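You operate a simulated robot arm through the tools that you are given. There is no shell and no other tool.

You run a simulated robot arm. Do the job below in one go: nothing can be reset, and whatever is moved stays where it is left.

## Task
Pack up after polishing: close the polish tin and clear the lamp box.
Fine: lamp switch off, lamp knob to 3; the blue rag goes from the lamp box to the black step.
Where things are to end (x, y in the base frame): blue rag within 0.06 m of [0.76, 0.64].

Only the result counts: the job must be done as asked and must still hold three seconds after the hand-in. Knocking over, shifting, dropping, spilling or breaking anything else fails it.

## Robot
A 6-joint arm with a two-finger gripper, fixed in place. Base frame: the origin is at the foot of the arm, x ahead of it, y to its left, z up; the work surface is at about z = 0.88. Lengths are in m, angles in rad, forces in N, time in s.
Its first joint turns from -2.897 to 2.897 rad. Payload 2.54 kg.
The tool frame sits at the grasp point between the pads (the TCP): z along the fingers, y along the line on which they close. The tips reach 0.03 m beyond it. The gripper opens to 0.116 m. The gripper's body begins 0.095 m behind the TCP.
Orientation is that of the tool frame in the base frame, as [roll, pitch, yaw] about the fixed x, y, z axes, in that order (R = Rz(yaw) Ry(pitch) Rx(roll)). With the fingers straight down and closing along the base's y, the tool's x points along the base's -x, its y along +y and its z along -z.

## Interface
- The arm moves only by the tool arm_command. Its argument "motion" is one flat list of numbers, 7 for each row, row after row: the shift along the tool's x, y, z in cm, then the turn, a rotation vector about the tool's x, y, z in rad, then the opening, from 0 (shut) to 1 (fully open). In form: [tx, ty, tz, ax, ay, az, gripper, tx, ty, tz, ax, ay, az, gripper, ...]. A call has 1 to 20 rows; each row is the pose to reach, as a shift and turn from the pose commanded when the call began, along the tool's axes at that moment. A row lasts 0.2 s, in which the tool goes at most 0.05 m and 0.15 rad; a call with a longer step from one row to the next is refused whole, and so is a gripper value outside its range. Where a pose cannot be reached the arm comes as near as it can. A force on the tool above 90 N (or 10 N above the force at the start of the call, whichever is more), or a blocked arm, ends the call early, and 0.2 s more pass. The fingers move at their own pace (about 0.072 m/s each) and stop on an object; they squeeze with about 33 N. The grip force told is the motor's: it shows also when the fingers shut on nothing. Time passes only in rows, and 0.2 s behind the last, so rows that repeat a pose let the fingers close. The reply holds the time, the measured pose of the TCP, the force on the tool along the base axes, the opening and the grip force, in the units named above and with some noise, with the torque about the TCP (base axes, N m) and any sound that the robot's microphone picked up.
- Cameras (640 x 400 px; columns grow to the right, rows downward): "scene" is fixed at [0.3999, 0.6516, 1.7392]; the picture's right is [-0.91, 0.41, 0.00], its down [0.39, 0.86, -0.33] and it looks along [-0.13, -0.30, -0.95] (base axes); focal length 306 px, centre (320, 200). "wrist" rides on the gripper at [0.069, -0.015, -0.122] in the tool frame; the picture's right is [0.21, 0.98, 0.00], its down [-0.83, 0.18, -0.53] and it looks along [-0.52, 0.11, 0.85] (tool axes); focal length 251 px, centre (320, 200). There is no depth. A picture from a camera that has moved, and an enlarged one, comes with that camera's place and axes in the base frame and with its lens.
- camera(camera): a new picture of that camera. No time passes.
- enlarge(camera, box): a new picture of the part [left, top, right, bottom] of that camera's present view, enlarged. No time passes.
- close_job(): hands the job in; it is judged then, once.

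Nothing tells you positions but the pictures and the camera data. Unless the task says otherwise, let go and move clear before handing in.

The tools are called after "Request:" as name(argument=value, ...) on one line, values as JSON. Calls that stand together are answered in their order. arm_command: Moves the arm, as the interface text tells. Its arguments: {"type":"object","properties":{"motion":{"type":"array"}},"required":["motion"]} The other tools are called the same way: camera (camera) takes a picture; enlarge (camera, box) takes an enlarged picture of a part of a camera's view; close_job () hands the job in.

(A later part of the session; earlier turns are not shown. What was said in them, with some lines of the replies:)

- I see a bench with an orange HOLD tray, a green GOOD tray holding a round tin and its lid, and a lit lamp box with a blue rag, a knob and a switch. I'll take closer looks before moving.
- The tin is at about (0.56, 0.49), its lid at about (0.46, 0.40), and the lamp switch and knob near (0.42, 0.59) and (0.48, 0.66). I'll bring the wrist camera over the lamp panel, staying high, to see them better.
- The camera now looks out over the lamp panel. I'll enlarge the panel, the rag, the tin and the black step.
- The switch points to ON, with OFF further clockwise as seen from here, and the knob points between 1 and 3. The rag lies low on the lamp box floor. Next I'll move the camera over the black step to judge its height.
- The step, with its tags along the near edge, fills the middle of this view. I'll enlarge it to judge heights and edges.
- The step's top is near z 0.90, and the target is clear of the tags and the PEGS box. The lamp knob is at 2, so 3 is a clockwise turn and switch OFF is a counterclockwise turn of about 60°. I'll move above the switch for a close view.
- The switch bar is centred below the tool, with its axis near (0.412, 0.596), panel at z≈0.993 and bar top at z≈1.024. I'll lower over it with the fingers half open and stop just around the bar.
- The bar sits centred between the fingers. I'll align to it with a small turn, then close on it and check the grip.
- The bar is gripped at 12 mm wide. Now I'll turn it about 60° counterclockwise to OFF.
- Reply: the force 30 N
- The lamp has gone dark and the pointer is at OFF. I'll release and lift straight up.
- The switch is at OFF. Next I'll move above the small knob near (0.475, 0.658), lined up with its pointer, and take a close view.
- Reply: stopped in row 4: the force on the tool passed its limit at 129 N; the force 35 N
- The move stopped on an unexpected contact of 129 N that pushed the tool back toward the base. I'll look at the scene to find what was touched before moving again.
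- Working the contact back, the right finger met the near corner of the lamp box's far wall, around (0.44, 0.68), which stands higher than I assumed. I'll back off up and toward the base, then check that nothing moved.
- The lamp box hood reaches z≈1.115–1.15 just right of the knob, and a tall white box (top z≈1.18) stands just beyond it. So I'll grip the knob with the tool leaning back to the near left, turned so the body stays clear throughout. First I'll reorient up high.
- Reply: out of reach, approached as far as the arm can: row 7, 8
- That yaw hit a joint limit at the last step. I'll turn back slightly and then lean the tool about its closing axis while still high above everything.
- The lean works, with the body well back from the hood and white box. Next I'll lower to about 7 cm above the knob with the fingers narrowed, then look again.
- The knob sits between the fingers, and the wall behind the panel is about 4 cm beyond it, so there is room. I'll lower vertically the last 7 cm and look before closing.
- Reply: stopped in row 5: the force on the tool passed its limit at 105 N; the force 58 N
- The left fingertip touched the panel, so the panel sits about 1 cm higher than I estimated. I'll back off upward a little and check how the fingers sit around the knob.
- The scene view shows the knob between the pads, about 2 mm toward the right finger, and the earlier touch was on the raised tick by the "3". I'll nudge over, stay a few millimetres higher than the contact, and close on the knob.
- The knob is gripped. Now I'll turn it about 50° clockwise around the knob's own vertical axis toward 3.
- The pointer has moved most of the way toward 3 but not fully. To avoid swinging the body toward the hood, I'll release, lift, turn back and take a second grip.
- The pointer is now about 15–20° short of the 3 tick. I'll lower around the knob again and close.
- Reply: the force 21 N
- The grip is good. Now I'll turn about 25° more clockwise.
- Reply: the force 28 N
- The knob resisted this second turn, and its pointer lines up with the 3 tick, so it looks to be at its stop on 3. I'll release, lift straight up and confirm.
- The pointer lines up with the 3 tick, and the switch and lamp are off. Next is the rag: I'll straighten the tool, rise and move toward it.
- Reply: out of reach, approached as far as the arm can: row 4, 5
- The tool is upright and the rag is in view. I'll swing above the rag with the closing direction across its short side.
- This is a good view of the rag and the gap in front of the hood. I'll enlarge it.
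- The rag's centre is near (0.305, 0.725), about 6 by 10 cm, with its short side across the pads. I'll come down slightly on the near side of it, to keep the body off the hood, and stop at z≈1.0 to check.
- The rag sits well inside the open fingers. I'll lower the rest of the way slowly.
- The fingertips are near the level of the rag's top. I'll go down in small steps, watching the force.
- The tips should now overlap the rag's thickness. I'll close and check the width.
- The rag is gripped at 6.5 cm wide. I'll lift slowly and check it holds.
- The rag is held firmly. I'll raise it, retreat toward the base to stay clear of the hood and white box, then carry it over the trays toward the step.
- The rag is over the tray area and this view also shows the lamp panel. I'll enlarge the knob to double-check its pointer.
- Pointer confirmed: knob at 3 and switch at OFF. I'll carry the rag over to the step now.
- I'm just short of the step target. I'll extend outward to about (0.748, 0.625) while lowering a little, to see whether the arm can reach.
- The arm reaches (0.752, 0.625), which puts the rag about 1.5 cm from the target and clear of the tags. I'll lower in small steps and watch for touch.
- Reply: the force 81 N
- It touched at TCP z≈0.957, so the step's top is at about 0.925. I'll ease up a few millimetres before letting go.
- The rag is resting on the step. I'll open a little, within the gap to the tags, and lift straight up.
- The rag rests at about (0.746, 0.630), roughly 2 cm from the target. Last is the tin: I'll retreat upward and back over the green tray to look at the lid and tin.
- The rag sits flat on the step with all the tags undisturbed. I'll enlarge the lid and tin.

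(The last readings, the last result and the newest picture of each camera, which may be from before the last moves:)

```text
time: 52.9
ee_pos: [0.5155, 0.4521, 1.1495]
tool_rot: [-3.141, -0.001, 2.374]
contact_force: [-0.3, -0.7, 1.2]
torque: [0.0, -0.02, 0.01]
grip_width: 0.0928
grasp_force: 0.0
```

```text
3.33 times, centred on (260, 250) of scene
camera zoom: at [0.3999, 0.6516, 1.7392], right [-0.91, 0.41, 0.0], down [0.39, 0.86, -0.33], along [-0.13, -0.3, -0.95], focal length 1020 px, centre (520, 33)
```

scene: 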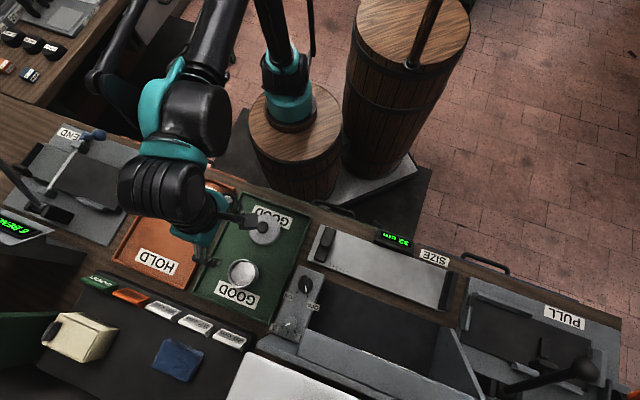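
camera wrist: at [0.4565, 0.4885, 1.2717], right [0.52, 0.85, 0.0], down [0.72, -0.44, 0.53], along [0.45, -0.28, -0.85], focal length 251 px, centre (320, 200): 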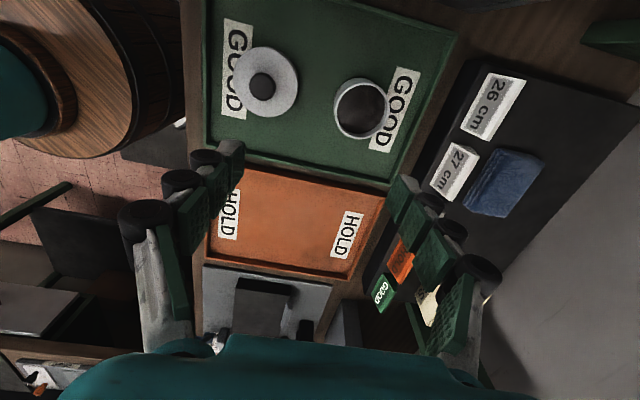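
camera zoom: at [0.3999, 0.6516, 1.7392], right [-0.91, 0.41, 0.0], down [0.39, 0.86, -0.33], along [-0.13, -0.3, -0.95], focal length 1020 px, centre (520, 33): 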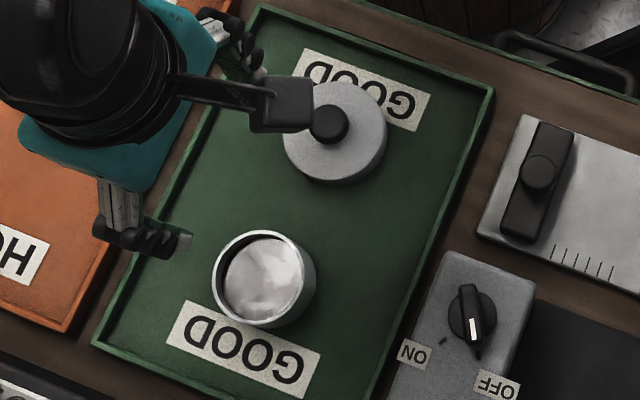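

The tin's rim centre is near (0.553, 0.495) with its rim at z≈0.915, and the lid with its knob is near (0.4575, 0.405). I'll move above the lid knob and look again.

Request:
arm_command(motion=[0.36, -2.5, 3.3, 0, 0, 0, 0.6, 0.72, -5, 6.6, 0, 0, 0, 0.6, 1.09, -7.44, 9.95, 0, 0, 0, 0.6, 1.09, -7.44, 9.95, 0, 0, 0, 0.6, 1.09, -7.44, 9.95, 0, 0, 0, 0.6])

Request:
camera(camera="wrist")

Request:
enlarge(camera="wrist", box=[220, 60, 420, 220])

```text
time: 54.1
ee_pos: [0.4586, 0.4048, 1.0501]
tool_rot: [-3.141, 0.002, 2.374]
contact_force: [-0.6, 0.6, 0.0]
torque: [0.02, -0.02, 0.02]
grip_width: 0.0695
grasp_force: 0.0
```

```text
taken
camera wrist: at [0.3991, 0.4407, 1.1718], right [0.52, 0.85, 0.0], down [0.72, -0.44, 0.53], along [0.45, -0.28, -0.85], focal length 251 px, centre (320, 200)
```

wrist: 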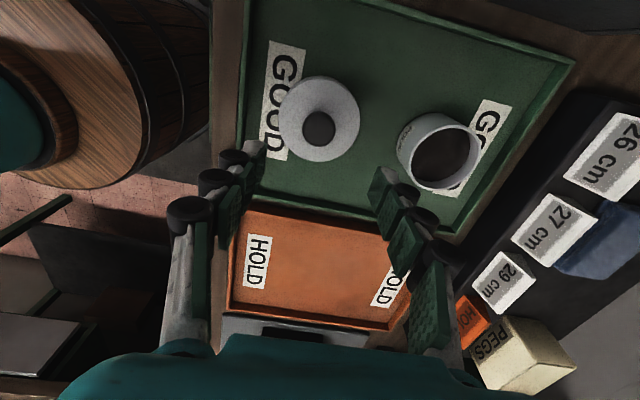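

```text
2.50 times, centred on (320, 140) of wrist
camera zoom: at [0.3991, 0.4407, 1.1718], right [0.52, 0.85, 0.0], down [0.72, -0.44, 0.53], along [0.45, -0.28, -0.85], focal length 629 px, centre (320, 350)
```

zoom: 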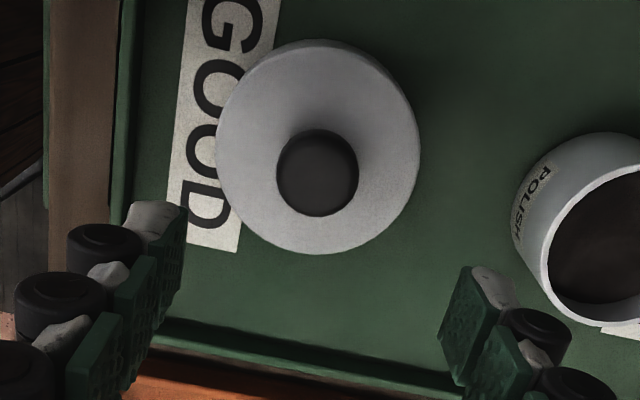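

The lid knob is directly under the tool. I'll descend around it in stages, watching for contact with the lid's disc.

Request:
arm_command(motion=[0, 0, 3.5, 0, 0, 0, 0.55, 0, 0, 7, 0, 0, 0, 0.55, 0, 0, 9.5, 0, 0, 0, 0.55, 0, 0, 10.8, 0, 0, 0, 0.55, 0, 0, 10.8, 0, 0, 0, 0.55])

Request:
enlarge(camera="wrist", box=[220, 100, 420, 260])

Request:
enlarge(camera="scene", box=[210, 180, 310, 270])

```text
time: 55.3
ee_pos: [0.462, 0.4034, 0.9423]
tool_rot: [3.141, -0.001, 2.375]
contact_force: [0.3, -0.2, 0.2]
torque: [0.01, 0.02, 0.0]
grip_width: 0.0638
grasp_force: 0.0
```

```text
2.50 times, centred on (320, 180) of wrist
camera zoom: at [0.402, 0.4404, 1.0627], right [0.52, 0.85, 0.0], down [0.72, -0.44, 0.53], along [0.45, -0.28, -0.85], focal length 629 px, centre (320, 250)
```

zoom: 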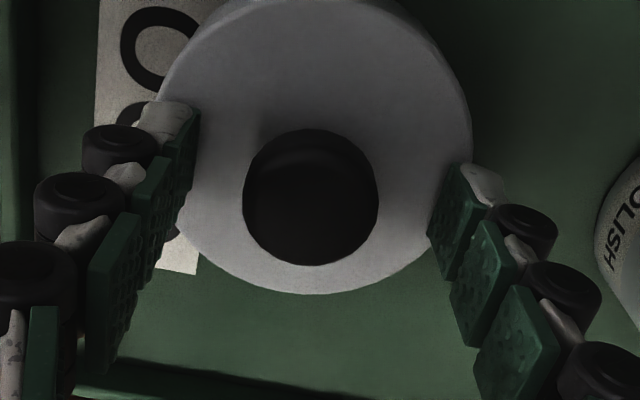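

```text
4.44 times, centred on (260, 225) of scene
camera zoom: at [0.3999, 0.6516, 1.7392], right [-0.91, 0.41, 0.0], down [0.39, 0.86, -0.33], along [-0.13, -0.3, -0.95], focal length 1359 px, centre (587, 89)
```

zoom: 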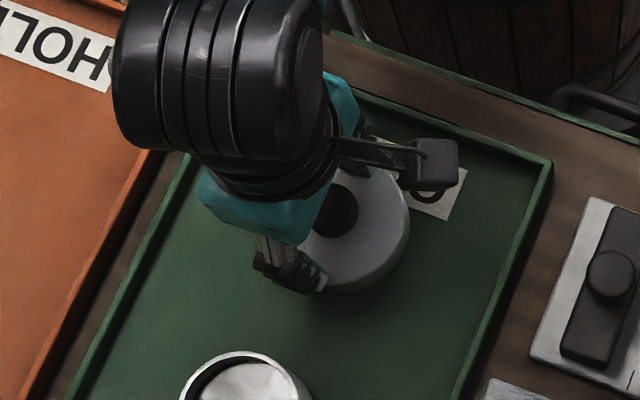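

The knob sits between the fingers with good overlap. I'll close on it here.

Request:
arm_command(motion=[0, -0.15, 0.2, 0, 0, 0, 0.55, 0, -0.15, 0.2, 0, 0, 0, 0.45, 0, -0.15, 0.2, 0, 0, 0, 0.35, 0, -0.15, 0.2, 0, 0, 0, 0.15, 0, -0.15, 0.2, 0, 0, 0, 0.15, 0, -0.15, 0.2, 0, 0, 0, 0.15])

Request:
enlarge(camera="wrist", box=[220, 100, 420, 260])

```text
time: 56.7
ee_pos: [0.4605, 0.4026, 0.941]
tool_rot: [3.138, 0.0, 2.374]
contact_force: [3.2, 2.1, 74.2]
torque: [-0.02, 0.03, -0.03]
grip_width: 0.0292
grasp_force: 33.4
```

```text
2.50 times, centred on (320, 180) of wrist
camera zoom: at [0.3998, 0.4387, 1.063], right [0.52, 0.85, 0.0], down [0.72, -0.44, 0.53], along [0.46, -0.28, -0.85], focal length 629 px, centre (320, 250)
```

zoom: 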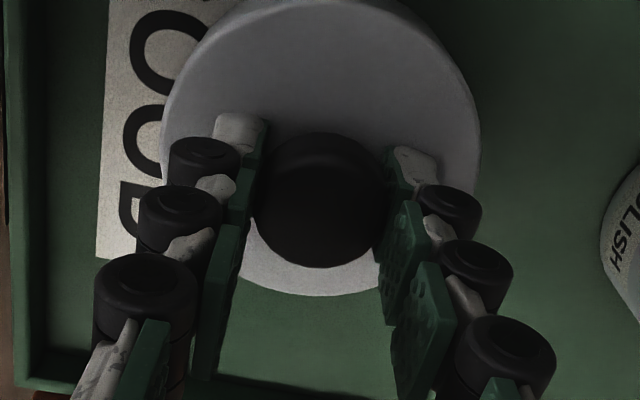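

The knob is gripped at 29 mm, with the tips just touching the lid's disc. I'll lift gently and check the lid comes along level.

Request:
arm_command(motion=[0, 0, -0.3, 0, 0, 0, 0.15, 0, 0, -1, 0, 0, 0, 0.15, 0, 0, -2.5, 0, 0, 0, 0.15, 0, 0, -4.5, 0, 0, 0, 0.15, 0, 0, -7, 0, 0, 0, 0.15, 0, 0, -9, 0, 0, 0, 0.15, 0, 0, -9, 0, 0, 0, 0.15])

Request:
camera(camera="wrist")

Request:
camera(camera="scene")

```text
time: 58.3
ee_pos: [0.4594, 0.4055, 1.0298]
tool_rot: [-3.14, 0.001, 2.373]
contact_force: [0.4, -0.5, -0.9]
torque: [0.02, 0.01, 0.0]
grip_width: 0.029
grasp_force: 32.8
```

```text
taken
camera wrist: at [0.3992, 0.4413, 1.1518], right [0.52, 0.85, 0.0], down [0.72, -0.44, 0.53], along [0.45, -0.28, -0.85], focal length 251 px, centre (320, 200)
```

wrist: 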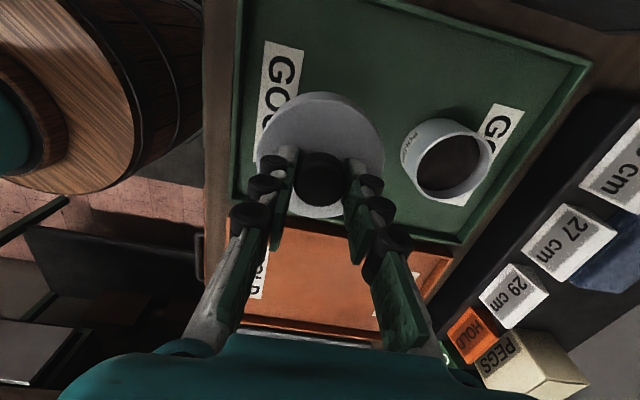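

```text
taken
```

scene: 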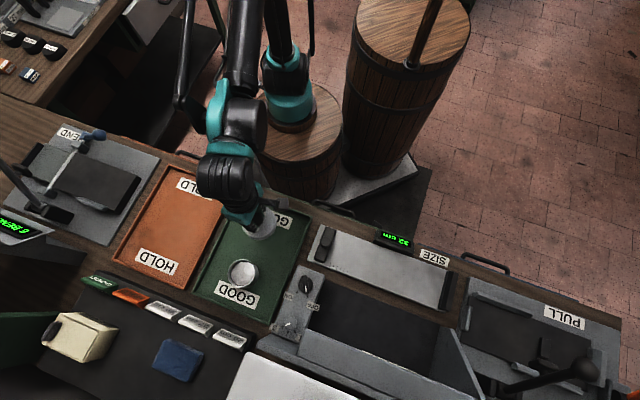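

The lid is held level. Before placing it I'll take a careful look at the tin to fix its centre relative to the tool.

Request:
enlarge(camera="wrist", box=[380, 90, 520, 220])

Request:
enlarge(camera="wrist", box=[240, 80, 400, 230])

Request:
enlarge(camera="scene", box=[210, 240, 280, 310])

```text
3.08 times, centred on (450, 155) of wrist
camera zoom: at [0.3992, 0.4413, 1.1518], right [0.52, 0.85, 0.0], down [0.72, -0.44, 0.53], along [0.45, -0.28, -0.85], focal length 774 px, centre (-80, 338)
```

zoom: 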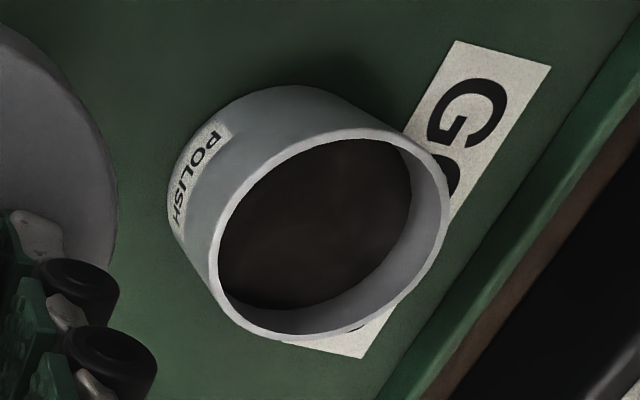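

```text
2.67 times, centred on (320, 155) of wrist
camera zoom: at [0.3992, 0.4413, 1.1518], right [0.52, 0.85, 0.0], down [0.72, -0.44, 0.53], along [0.45, -0.28, -0.85], focal length 670 px, centre (320, 320)
```

zoom: 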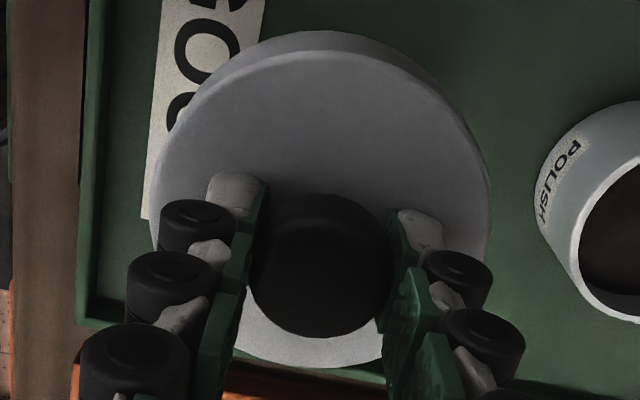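

```text
5.71 times, centred on (245, 275) of scene
camera zoom: at [0.3999, 0.6516, 1.7392], right [-0.91, 0.41, 0.0], down [0.39, 0.86, -0.33], along [-0.13, -0.3, -0.95], focal length 1748 px, centre (749, -229)
```

zoom: 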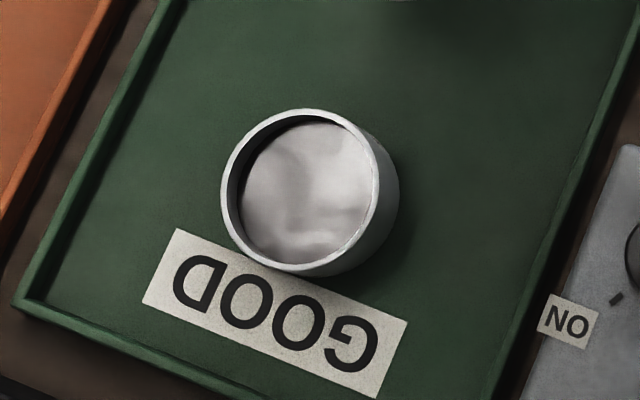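

The tin's outer rim is about 73 mm across, centred near (0.5536, 0.495), and the lid is a slightly wider cap held about 2 mm off the tool axis. I'll move the lid over the tin, keeping about 6 cm of clearance.

Request:
arm_command(motion=[-0.16, 3.3, 0, 0, 0, 0, 0.15, -0.33, 6.6, 0, 0, 0, 0, 0.15, -0.49, 9.9, 0, 0, 0, 0, 0.15, -0.65, 13.16, 0, 0, 0, 0, 0.15, -0.65, 13.16, 0, 0, 0, 0, 0.15, -0.65, 13.16, 0, 0, 0, 0, 0.15])

Request:
camera(camera="wrist")

Request:
enlarge(camera="wrist", box=[220, 60, 420, 240])

Request:
enlarge(camera="scene", box=[190, 220, 290, 320])

```text
time: 59.7
ee_pos: [0.5544, 0.4952, 1.0313]
tool_rot: [3.141, -0.001, 2.375]
contact_force: [0.4, 0.9, 0.1]
torque: [-0.01, -0.02, 0.01]
grip_width: 0.0292
grasp_force: 33.4
```

```text
taken
camera wrist: at [0.4953, 0.5323, 1.1527], right [0.52, 0.85, 0.0], down [0.72, -0.44, 0.53], along [0.45, -0.28, -0.85], focal length 251 px, centre (320, 200)
```

wrist: 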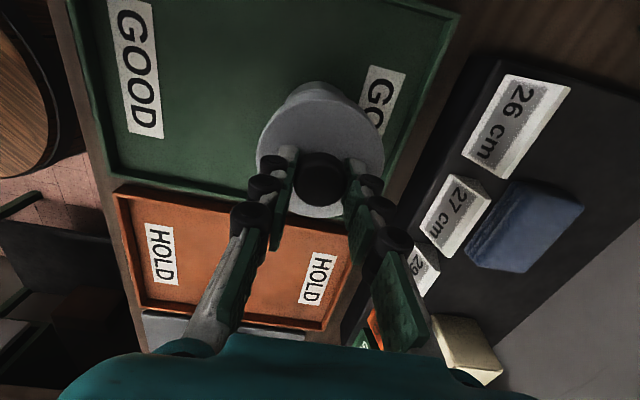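

```text
2.22 times, centred on (320, 150) of wrist
camera zoom: at [0.4953, 0.5323, 1.1527], right [0.52, 0.85, 0.0], down [0.72, -0.44, 0.53], along [0.45, -0.28, -0.85], focal length 559 px, centre (320, 311)
```

zoom: 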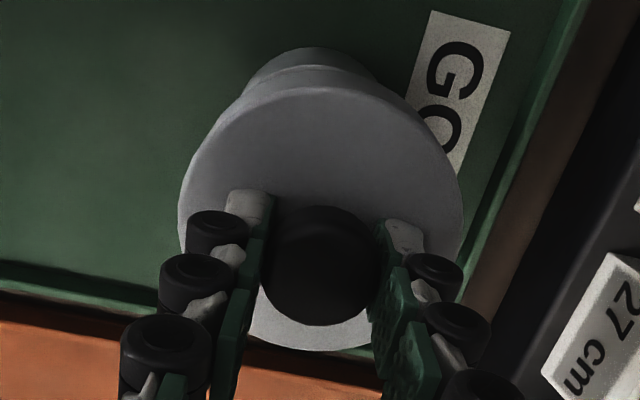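

```text
4.00 times, centred on (240, 270) of scene
camera zoom: at [0.3999, 0.6516, 1.7392], right [-0.91, 0.41, 0.0], down [0.39, 0.86, -0.33], along [-0.13, -0.3, -0.95], focal length 1224 px, centre (640, -80)
```

zoom: 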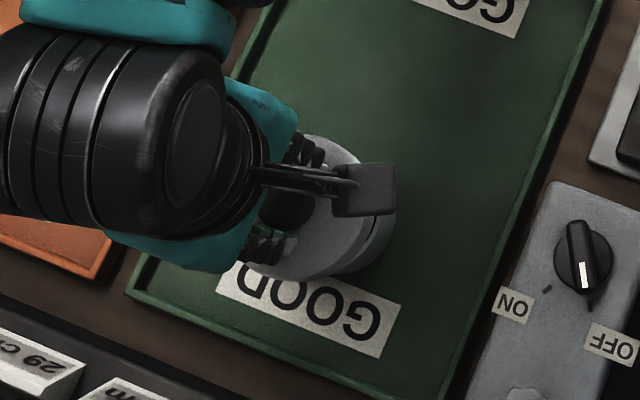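

The tin's far wall shows past the lid's edge. I'll enlarge to check how well they are centred.

Request:
enlarge(camera="wrist", box=[280, 70, 370, 130])

Request:
enlarge(camera="scene", box=[240, 245, 295, 295])

```text
6.67 times, centred on (325, 100) of wrist
camera zoom: at [0.4953, 0.5323, 1.1527], right [0.52, 0.85, 0.0], down [0.72, -0.44, 0.53], along [0.45, -0.28, -0.85], focal length 1676 px, centre (287, 867)
```

zoom: 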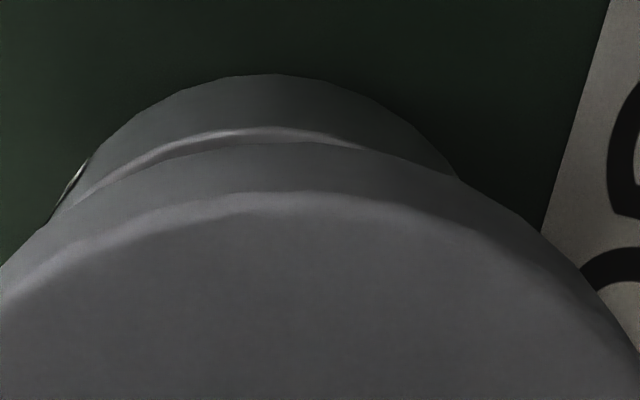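

```text
8.00 times, centred on (268, 270) of scene
camera zoom: at [0.3999, 0.6516, 1.7392], right [-0.91, 0.41, 0.0], down [0.39, 0.86, -0.33], along [-0.13, -0.3, -0.95], focal length 2447 px, centre (740, -360)
```

zoom: 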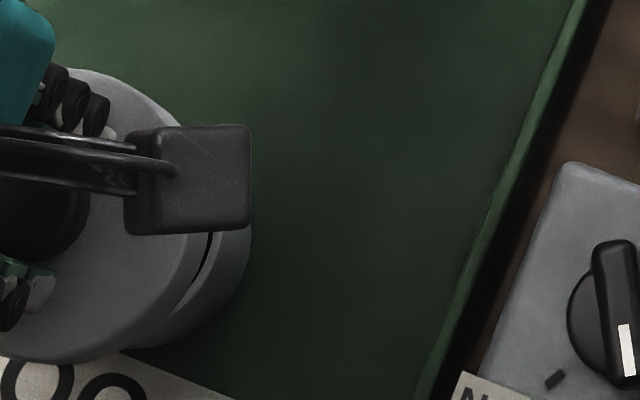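

The lid is about 4 mm too far along the closing direction relative to the tin. I'll correct that and lower closer to compare again.

Request:
arm_command(motion=[-0.05, -0.38, 0, 0, 0, 0, 0.15, -0.05, -0.38, 1.5, 0, 0, 0, 0.15, -0.05, -0.38, 3, 0, 0, 0, 0.15, -0.05, -0.38, 3, 0, 0, 0, 0.15, -0.05, -0.38, 3, 0, 0, 0, 0.15])

Request:
enlarge(camera="wrist", box=[280, 70, 370, 130])

Request:
enlarge(camera="wrist", box=[240, 70, 400, 230])

Request:
enlarge(camera="scene", box=[225, 245, 285, 300])

```text
time: 60.9
ee_pos: [0.5534, 0.4893, 1.0003]
tool_rot: [3.14, -0.001, 2.373]
contact_force: [0.4, 0.2, -0.2]
torque: [0.03, 0.0, 0.0]
grip_width: 0.0291
grasp_force: 33.1
```

```text
6.67 times, centred on (325, 100) of wrist
camera zoom: at [0.4932, 0.526, 1.1212], right [0.52, 0.85, 0.0], down [0.72, -0.44, 0.53], along [0.45, -0.28, -0.85], focal length 1676 px, centre (287, 867)
```

zoom: 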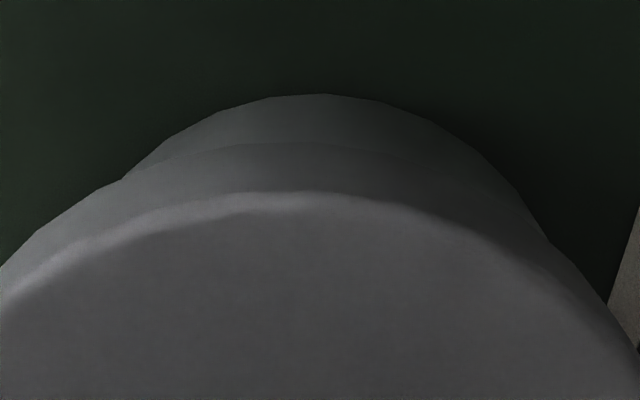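

```text
2.50 times, centred on (320, 150) of wrist
camera zoom: at [0.4932, 0.526, 1.1212], right [0.52, 0.85, 0.0], down [0.72, -0.44, 0.53], along [0.45, -0.28, -0.85], focal length 629 px, centre (320, 325)
```

zoom: 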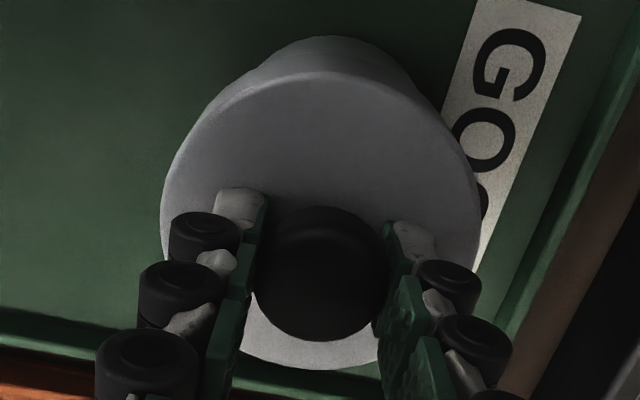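

```text
7.27 times, centred on (255, 272) of scene
camera zoom: at [0.3999, 0.6516, 1.7392], right [-0.91, 0.41, 0.0], down [0.39, 0.86, -0.33], along [-0.13, -0.3, -0.95], focal length 2224 px, centre (793, -327)
```

zoom: 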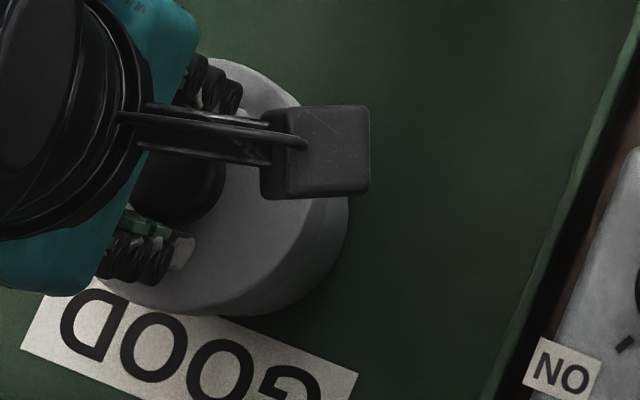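

The arm overshot slightly, so the tin is now about 3 mm the other way. I'll make a smaller correction and re-check.

Request:
arm_command(motion=[0.2, 0.25, 0, 0, 0, 0, 0.15, 0.2, 0.25, 0, 0, 0, 0, 0.15, 0.2, 0.25, 0, 0, 0, 0, 0.15])

Request:
enlarge(camera="wrist", box=[280, 70, 370, 130])

Request:
enlarge(camera="scene", box=[225, 245, 285, 300])

Request:
arm_command(motion=[0, 0, 0, 0, 0, 0, 0.15])

```text
time: 61.7
ee_pos: [0.5532, 0.4928, 1.0006]
tool_rot: [3.141, -0.001, 2.373]
contact_force: [-0.6, -0.2, -0.6]
torque: [0.0, 0.0, 0.01]
grip_width: 0.0293
grasp_force: 32.9
```

```text
6.67 times, centred on (325, 100) of wrist
camera zoom: at [0.4937, 0.5289, 1.1213], right [0.52, 0.85, 0.0], down [0.72, -0.44, 0.53], along [0.45, -0.28, -0.85], focal length 1676 px, centre (287, 867)
```

zoom: 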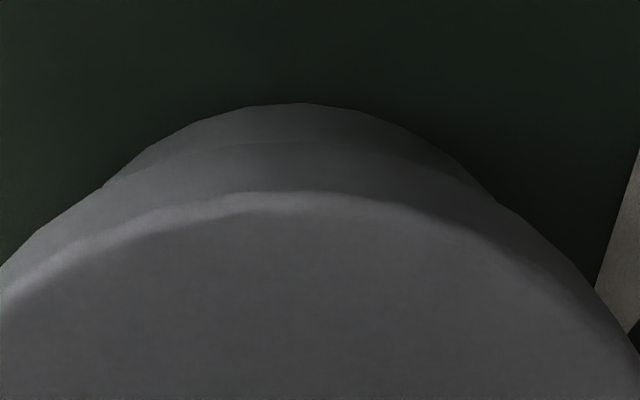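

```text
7.27 times, centred on (255, 272) of scene
camera zoom: at [0.3999, 0.6516, 1.7392], right [-0.91, 0.41, 0.0], down [0.39, 0.86, -0.33], along [-0.13, -0.3, -0.95], focal length 2224 px, centre (793, -327)
```

zoom: 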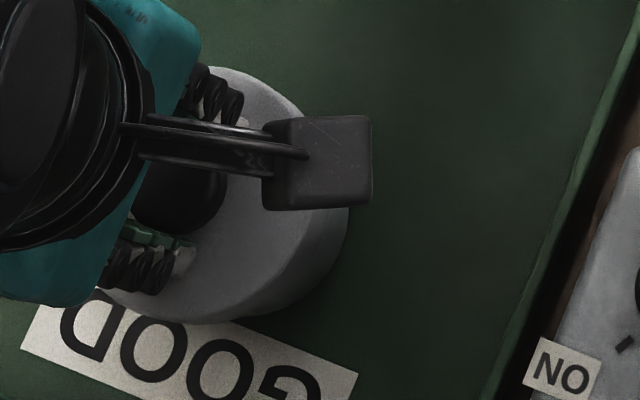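

```text
time: 62.1
ee_pos: [0.553, 0.4928, 0.9997]
tool_rot: [3.14, -0.001, 2.374]
contact_force: [-0.6, 0.1, -1.2]
torque: [0.0, -0.01, -0.01]
grip_width: 0.0292
grasp_force: 32.3
```

They're now within about 1–2 mm of centred. I'll make a tiny final nudge and start lowering in small steps.

Request:
arm_command(motion=[0.1, 0.06, 0.6, 0, 0, 0, 0.15, 0.1, 0.06, 1.2, 0, 0, 0, 0.15, 0.1, 0.06, 1.2, 0, 0, 0, 0.15, 0.1, 0.06, 1.2, 0, 0, 0, 0.15])

Request:
enlarge(camera="wrist", box=[280, 70, 370, 130])

Request:
enlarge(camera="scene", box=[225, 245, 285, 300])

```text
time: 63.1
ee_pos: [0.5531, 0.4934, 0.9896]
tool_rot: [-3.141, 0.0, 2.375]
contact_force: [-0.2, 0.7, -0.6]
torque: [-0.02, 0.01, -0.01]
grip_width: 0.0292
grasp_force: 33.0
```

```text
6.67 times, centred on (325, 100) of wrist
camera zoom: at [0.494, 0.5299, 1.1102], right [0.52, 0.85, 0.0], down [0.72, -0.44, 0.53], along [0.45, -0.28, -0.85], focal length 1676 px, centre (287, 867)
```

zoom: 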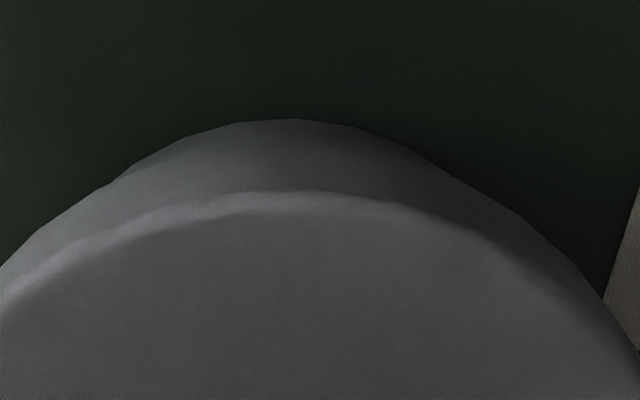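

```text
7.27 times, centred on (255, 272) of scene
camera zoom: at [0.3999, 0.6516, 1.7392], right [-0.91, 0.41, 0.0], down [0.39, 0.86, -0.33], along [-0.13, -0.3, -0.95], focal length 2224 px, centre (793, -327)
```

zoom: 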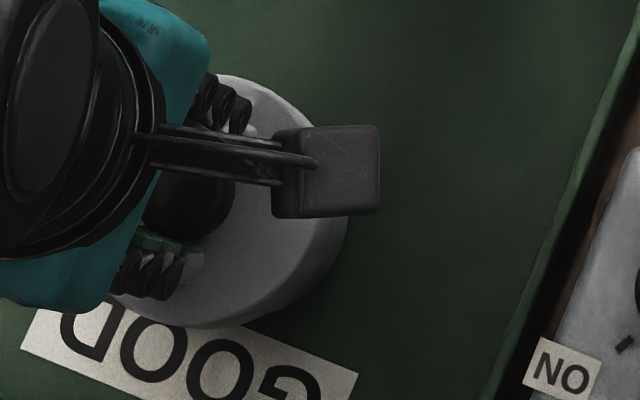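

The crescent of tin showing is now symmetric with the lid. I'll keep lowering a few millimetres at a time.

Request:
arm_command(motion=[0, 0, 0.3, 0, 0, 0, 0.15, 0, 0, 0.6, 0, 0, 0, 0.15, 0, 0, 0.6, 0, 0, 0, 0.15])

Request:
arm_command(motion=[0, 0, 0.2, 0, 0, 0, 0.15, 0, 0, 0.4, 0, 0, 0, 0.15, 0, 0, 0.4, 0, 0, 0, 0.15])

```text
time: 63.9
ee_pos: [0.5541, 0.4942, 0.9816]
tool_rot: [-3.141, 0.001, 2.374]
contact_force: [0.3, -0.7, -0.1]
torque: [-0.03, 0.01, 0.01]
grip_width: 0.029
grasp_force: 33.2
```

```text
time: 64.7
ee_pos: [0.5529, 0.4948, 0.9766]
tool_rot: [-3.141, -0.001, 2.373]
contact_force: [-0.2, -0.4, 0.1]
torque: [-0.02, -0.01, 0.01]
grip_width: 0.0292
grasp_force: 32.9
```

No contact yet at 0.977. I'll check alignment once more, then continue.

Request:
enlarge(camera="wrist", box=[250, 70, 390, 160])

Request:
enlarge(camera="scene", box=[225, 245, 285, 300])

Request:
arm_command(motion=[0, 0, 0.2, 0, 0, 0, 0.15, 0, 0, 0.3, 0, 0, 0, 0.15, 0, 0, 0.3, 0, 0, 0, 0.15])

```text
4.44 times, centred on (320, 115) of wrist
camera zoom: at [0.4941, 0.53, 1.0987], right [0.52, 0.85, 0.0], down [0.72, -0.44, 0.53], along [0.45, -0.28, -0.85], focal length 1118 px, centre (320, 578)
```

zoom: 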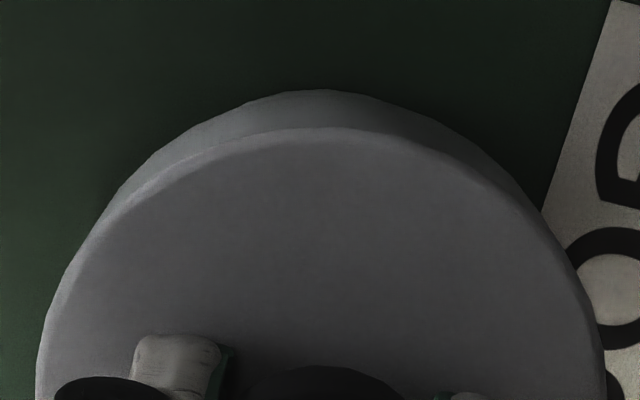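

```text
7.27 times, centred on (255, 272) of scene
camera zoom: at [0.3999, 0.6516, 1.7392], right [-0.91, 0.41, 0.0], down [0.39, 0.86, -0.33], along [-0.13, -0.3, -0.95], focal length 2224 px, centre (793, -327)
```

zoom: 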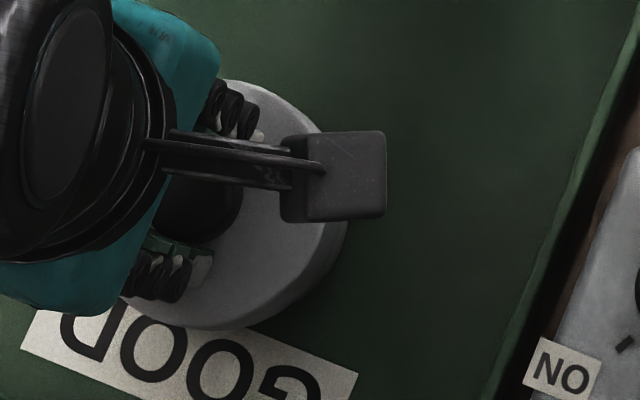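

```text
time: 65.5
ee_pos: [0.5544, 0.4959, 0.9756]
tool_rot: [-3.141, -0.001, 2.373]
contact_force: [-0.1, 0.4, -1.7]
torque: [-0.03, 0.01, 0.01]
grip_width: 0.0291
grasp_force: 33.3
```

Still free and well aligned. Continuing down in 2 mm steps.

Request:
arm_command(motion=[0, 0, 0.2, 0, 0, 0, 0.15, 0, 0, 0.2, 0, 0, 0, 0.15])

Request:
arm_command(motion=[0, 0, 0.2, 0, 0, 0, 0.15, 0, 0, 0.2, 0, 0, 0, 0.15])

```text
time: 66.1
ee_pos: [0.5551, 0.4941, 0.9732]
tool_rot: [-3.141, 0.0, 2.373]
contact_force: [0.9, -0.4, -0.9]
torque: [-0.05, -0.01, 0.01]
grip_width: 0.029
grasp_force: 32.8
```

```text
time: 66.7
ee_pos: [0.5545, 0.4944, 0.9718]
tool_rot: [-3.142, 0.001, 2.373]
contact_force: [0.7, -0.2, 0.6]
torque: [0.0, -0.02, 0.06]
grip_width: 0.029
grasp_force: 33.1
```

No resistance yet at 0.972, so I'll continue carefully.

Request:
arm_command(motion=[0, 0, 0.2, 0, 0, 0, 0.15, 0, 0, 0.2, 0, 0, 0, 0.15])

Request:
arm_command(motion=[0, 0, 0.2, 0, 0, 0, 0.15, 0, 0, 0.2, 0, 0, 0, 0.15])

Request:
enlarge(camera="wrist", box=[240, 70, 400, 220])

```text
time: 67.3
ee_pos: [0.5536, 0.4948, 0.9696]
tool_rot: [-3.14, 0.0, 2.373]
contact_force: [1.2, 0.1, 4.1]
torque: [-0.01, -0.06, -0.02]
grip_width: 0.029
grasp_force: 33.1
```

```text
time: 67.9
ee_pos: [0.5528, 0.4941, 0.9684]
tool_rot: [-3.141, 0.0, 2.374]
contact_force: [10.2, 11.0, 55.9]
torque: [0.31, -0.2, -0.01]
grip_width: 0.0292
grasp_force: 32.8
```

```text
2.67 times, centred on (320, 145) of wrist
camera zoom: at [0.4932, 0.5305, 1.0906], right [0.52, 0.85, 0.0], down [0.72, -0.44, 0.53], along [0.46, -0.28, -0.85], focal length 670 px, centre (320, 347)
```

zoom: 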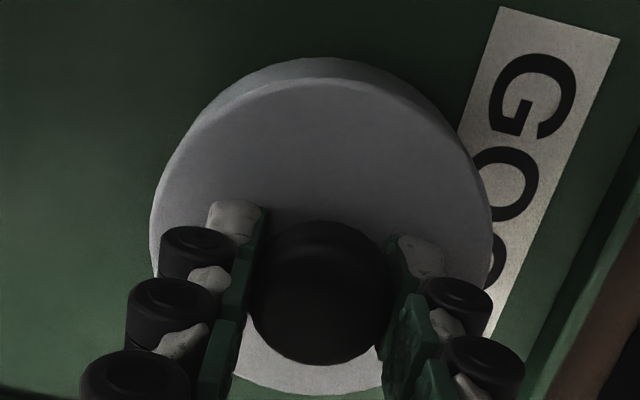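

The lid slid down over the tin and is now seated, with firm resistance at TCP z≈0.969. I'll relieve the pressure slightly, let go of the knob and lift away.

Request:
arm_command(motion=[0, 0, -0.15, 0, 0, 0, 0.15, 0, 0, -0.2, 0, 0, 0, 0.15, 0, 0, -0.2, 0, 0, 0, 0.15])

```text
time: 68.7
ee_pos: [0.5537, 0.4948, 0.9684]
tool_rot: [-3.14, 0.002, 2.373]
contact_force: [4.9, 3.2, 14.3]
torque: [0.01, -0.17, 0.05]
grip_width: 0.0291
grasp_force: 32.8
```

The pressure is down to a light touch. Now I'll open the fingers and lift straight up.

Request:
arm_command(motion=[0, 0, 0, 0, 0, 0, 0.3, 0, 0, 0, 0, 0, 0, 0.45, 0, 0, 0, 0, 0, 0, 0.5, 0, 0, -0.5, 0, 0, 0, 0.5, 0, 0, -2, 0, 0, 0, 0.5, 0, 0, -5, 0, 0, 0, 0.5, 0, 0, -9, 0, 0, 0, 0.5, 0, 0, -12, 0, 0, 0, 0.5, 0, 0, -12, 0, 0, 0, 0.5])

Request:
camera(camera="wrist")

Request:
enlarge(camera="wrist", box=[220, 40, 420, 200])

Request:
camera(camera="scene")

```text
time: 70.7
ee_pos: [0.5524, 0.4941, 1.0887]
tool_rot: [3.14, 0.0, 2.373]
contact_force: [0.1, 0.0, 0.0]
torque: [0.03, -0.01, 0.0]
grip_width: 0.0579
grasp_force: 0.0
```

```text
taken
camera wrist: at [0.4927, 0.5304, 1.2102], right [0.52, 0.85, 0.0], down [0.72, -0.44, 0.53], along [0.45, -0.28, -0.85], focal length 251 px, centre (320, 200)
```

wrist: 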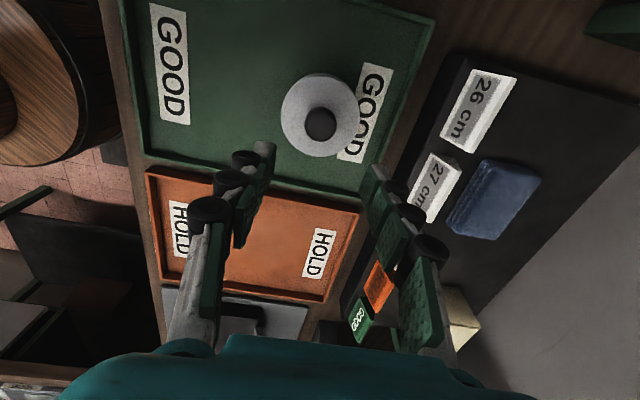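

```text
2.50 times, centred on (320, 120) of wrist
camera zoom: at [0.4927, 0.5304, 1.2102], right [0.52, 0.85, 0.0], down [0.72, -0.44, 0.53], along [0.45, -0.28, -0.85], focal length 629 px, centre (320, 400)
```

zoom: 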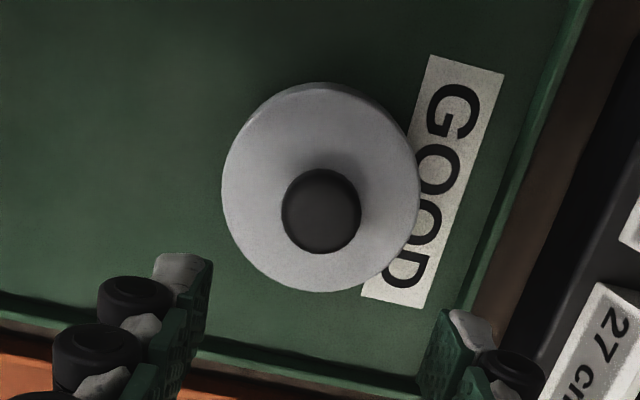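

```text
taken
```

scene: 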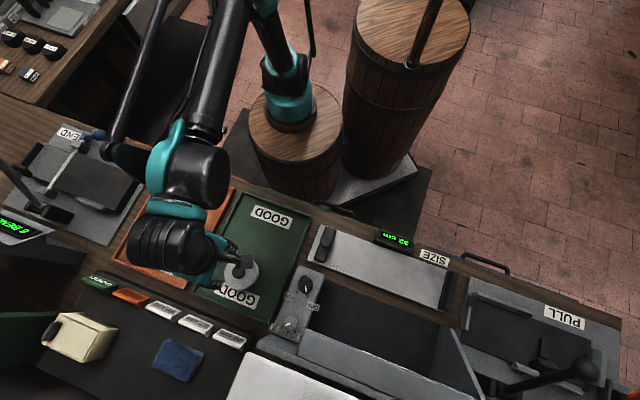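

The lid appears level on the tin. I'll move the arm clear and inspect everything a last time.

Request:
arm_command(motion=[0.2, -3, -3, 0, 0, 0, 0.5, 0.4, -7, -4, 0, 0, 0, 0.5, 0.6, -11, -5, 0, 0, 0, 0.5, 0.86, -15.3, -6, 0, 0, 0, 0.5, 0.86, -15.3, -6, 0, 0, 0, 0.5])

Request:
camera(camera="wrist")

Request:
enlarge(camera="scene", box=[200, 220, 300, 320])

Request:
enlarge(camera="scene", box=[250, 260, 350, 350])

Request:
enlarge(camera="scene", box=[30, 260, 270, 400])

```text
time: 71.9
ee_pos: [0.4401, 0.3915, 1.1526]
tool_rot: [-3.14, 0.0, 2.373]
contact_force: [-1.0, 0.5, -0.4]
torque: [-0.02, -0.01, 0.01]
grip_width: 0.0577
grasp_force: 0.0
```

```text
taken
camera wrist: at [0.3802, 0.4271, 1.2726], right [0.52, 0.85, 0.0], down [0.72, -0.44, 0.53], along [0.45, -0.28, -0.85], focal length 251 px, centre (320, 200)
```

wrist: 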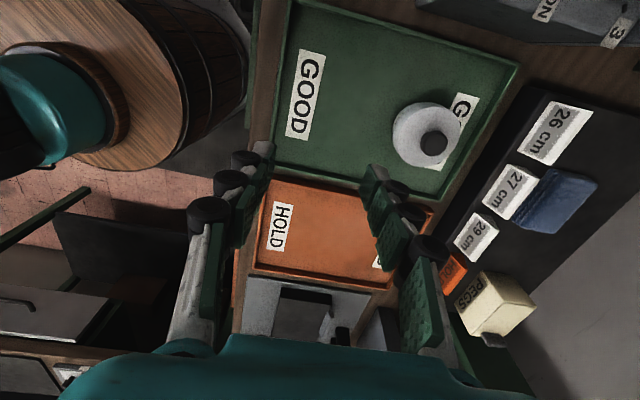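

```text
4.00 times, centred on (250, 270) of scene
camera zoom: at [0.3999, 0.6516, 1.7392], right [-0.91, 0.41, 0.0], down [0.39, 0.86, -0.33], along [-0.13, -0.3, -0.95], focal length 1224 px, centre (600, -80)
```

zoom: 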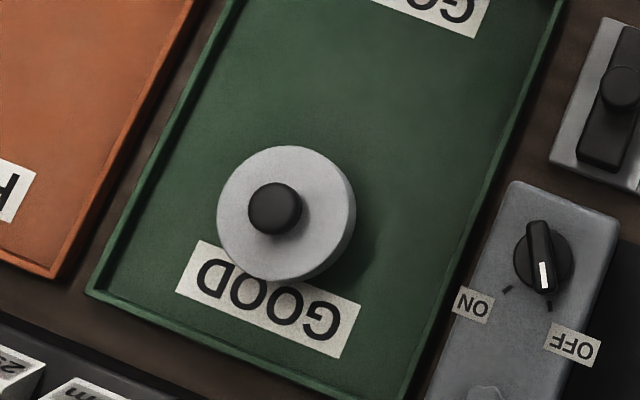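

```text
4.44 times, centred on (300, 305) of scene
camera zoom: at [0.3999, 0.6516, 1.7392], right [-0.91, 0.41, 0.0], down [0.39, 0.86, -0.33], along [-0.13, -0.3, -0.95], focal length 1359 px, centre (409, -267)
```

zoom: 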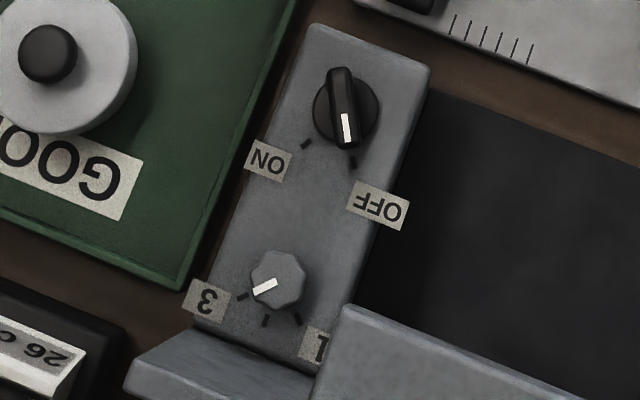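

```text
2.67 times, centred on (150, 330) of scene
camera zoom: at [0.3999, 0.6516, 1.7392], right [-0.91, 0.41, 0.0], down [0.39, 0.86, -0.33], along [-0.13, -0.3, -0.95], focal length 816 px, centre (773, -147)
```

zoom: 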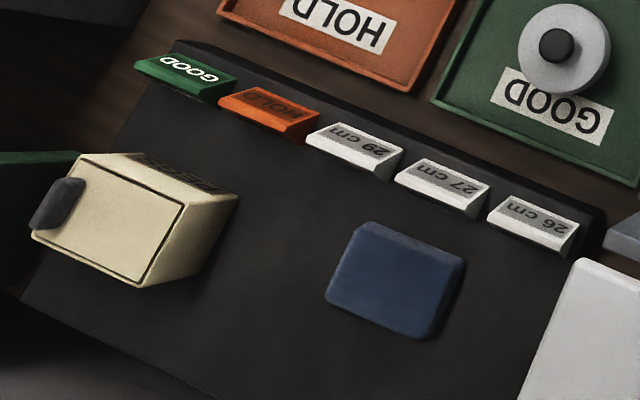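

Everything looks in place. I'll take one more close look at the tin and lid from this side to be sure the lid is seated evenly.

Request:
enlarge(camera="wrist", box=[370, 80, 490, 190])

Request:
enlarge(camera="scene", box=[220, 240, 270, 300])

```text
3.64 times, centred on (430, 135) of wrist
camera zoom: at [0.3802, 0.4271, 1.2726], right [0.52, 0.85, 0.0], down [0.72, -0.44, 0.53], along [0.45, -0.28, -0.85], focal length 914 px, centre (-80, 436)
```

zoom: 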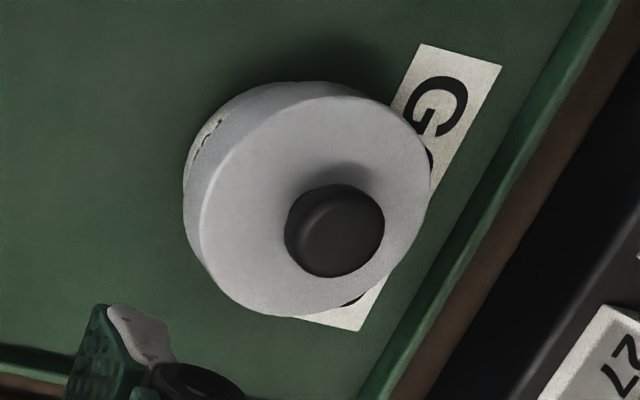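

```text
6.67 times, centred on (245, 270) of scene
camera zoom: at [0.3999, 0.6516, 1.7392], right [-0.91, 0.41, 0.0], down [0.39, 0.86, -0.33], along [-0.13, -0.3, -0.95], focal length 2039 px, centre (820, -267)
```

zoom: 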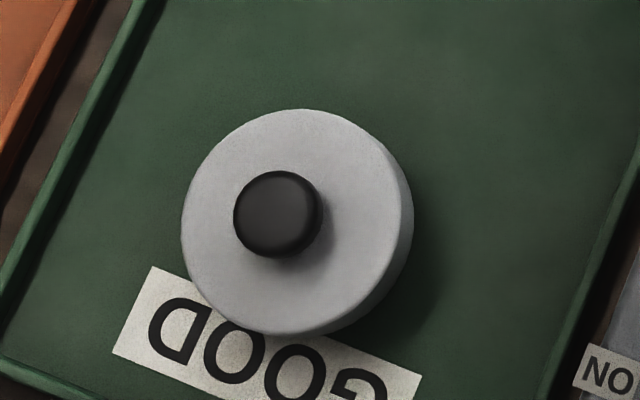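

The lid's skirt is evenly down over the tin, partly covering the POLISH label. The switch is at OFF with the lamp dark, the knob is at 3, and the rag lies on the black step about 2 cm from the target. The gripper is empty and clear, so I'm handing the job in.

Request:
close_job()

```text
The job is handed in.
```

I've handed the job in with everything you asked for done, as far as the cameras show. The hand-in only said it was received, so I don't have the verdict.

- **Polish tin:** the lid is seated evenly over the tin.
- **Lamp:** the switch is at OFF and the light is out. The knob is turned to its stop, with the pointer on the 3 tick.
- **Blue rag:** it now lies on the black step at about (0.75, 0.63), roughly 2 cm from the target and inside the 6 cm limit. The lamp box is empty.
- **Arm:** it has let go and is clear of everything.

There were three hard contacts along the way:

- **Lamp box hood:** the right finger hit its corner (129 N).
- **Tick by the 3:** a fingertip pressed down on or beside it (105 N).
- **Black step:** the rag was pressed onto it at about 77 N before I eased off.

In the last pictures nothing looks moved or damaged.
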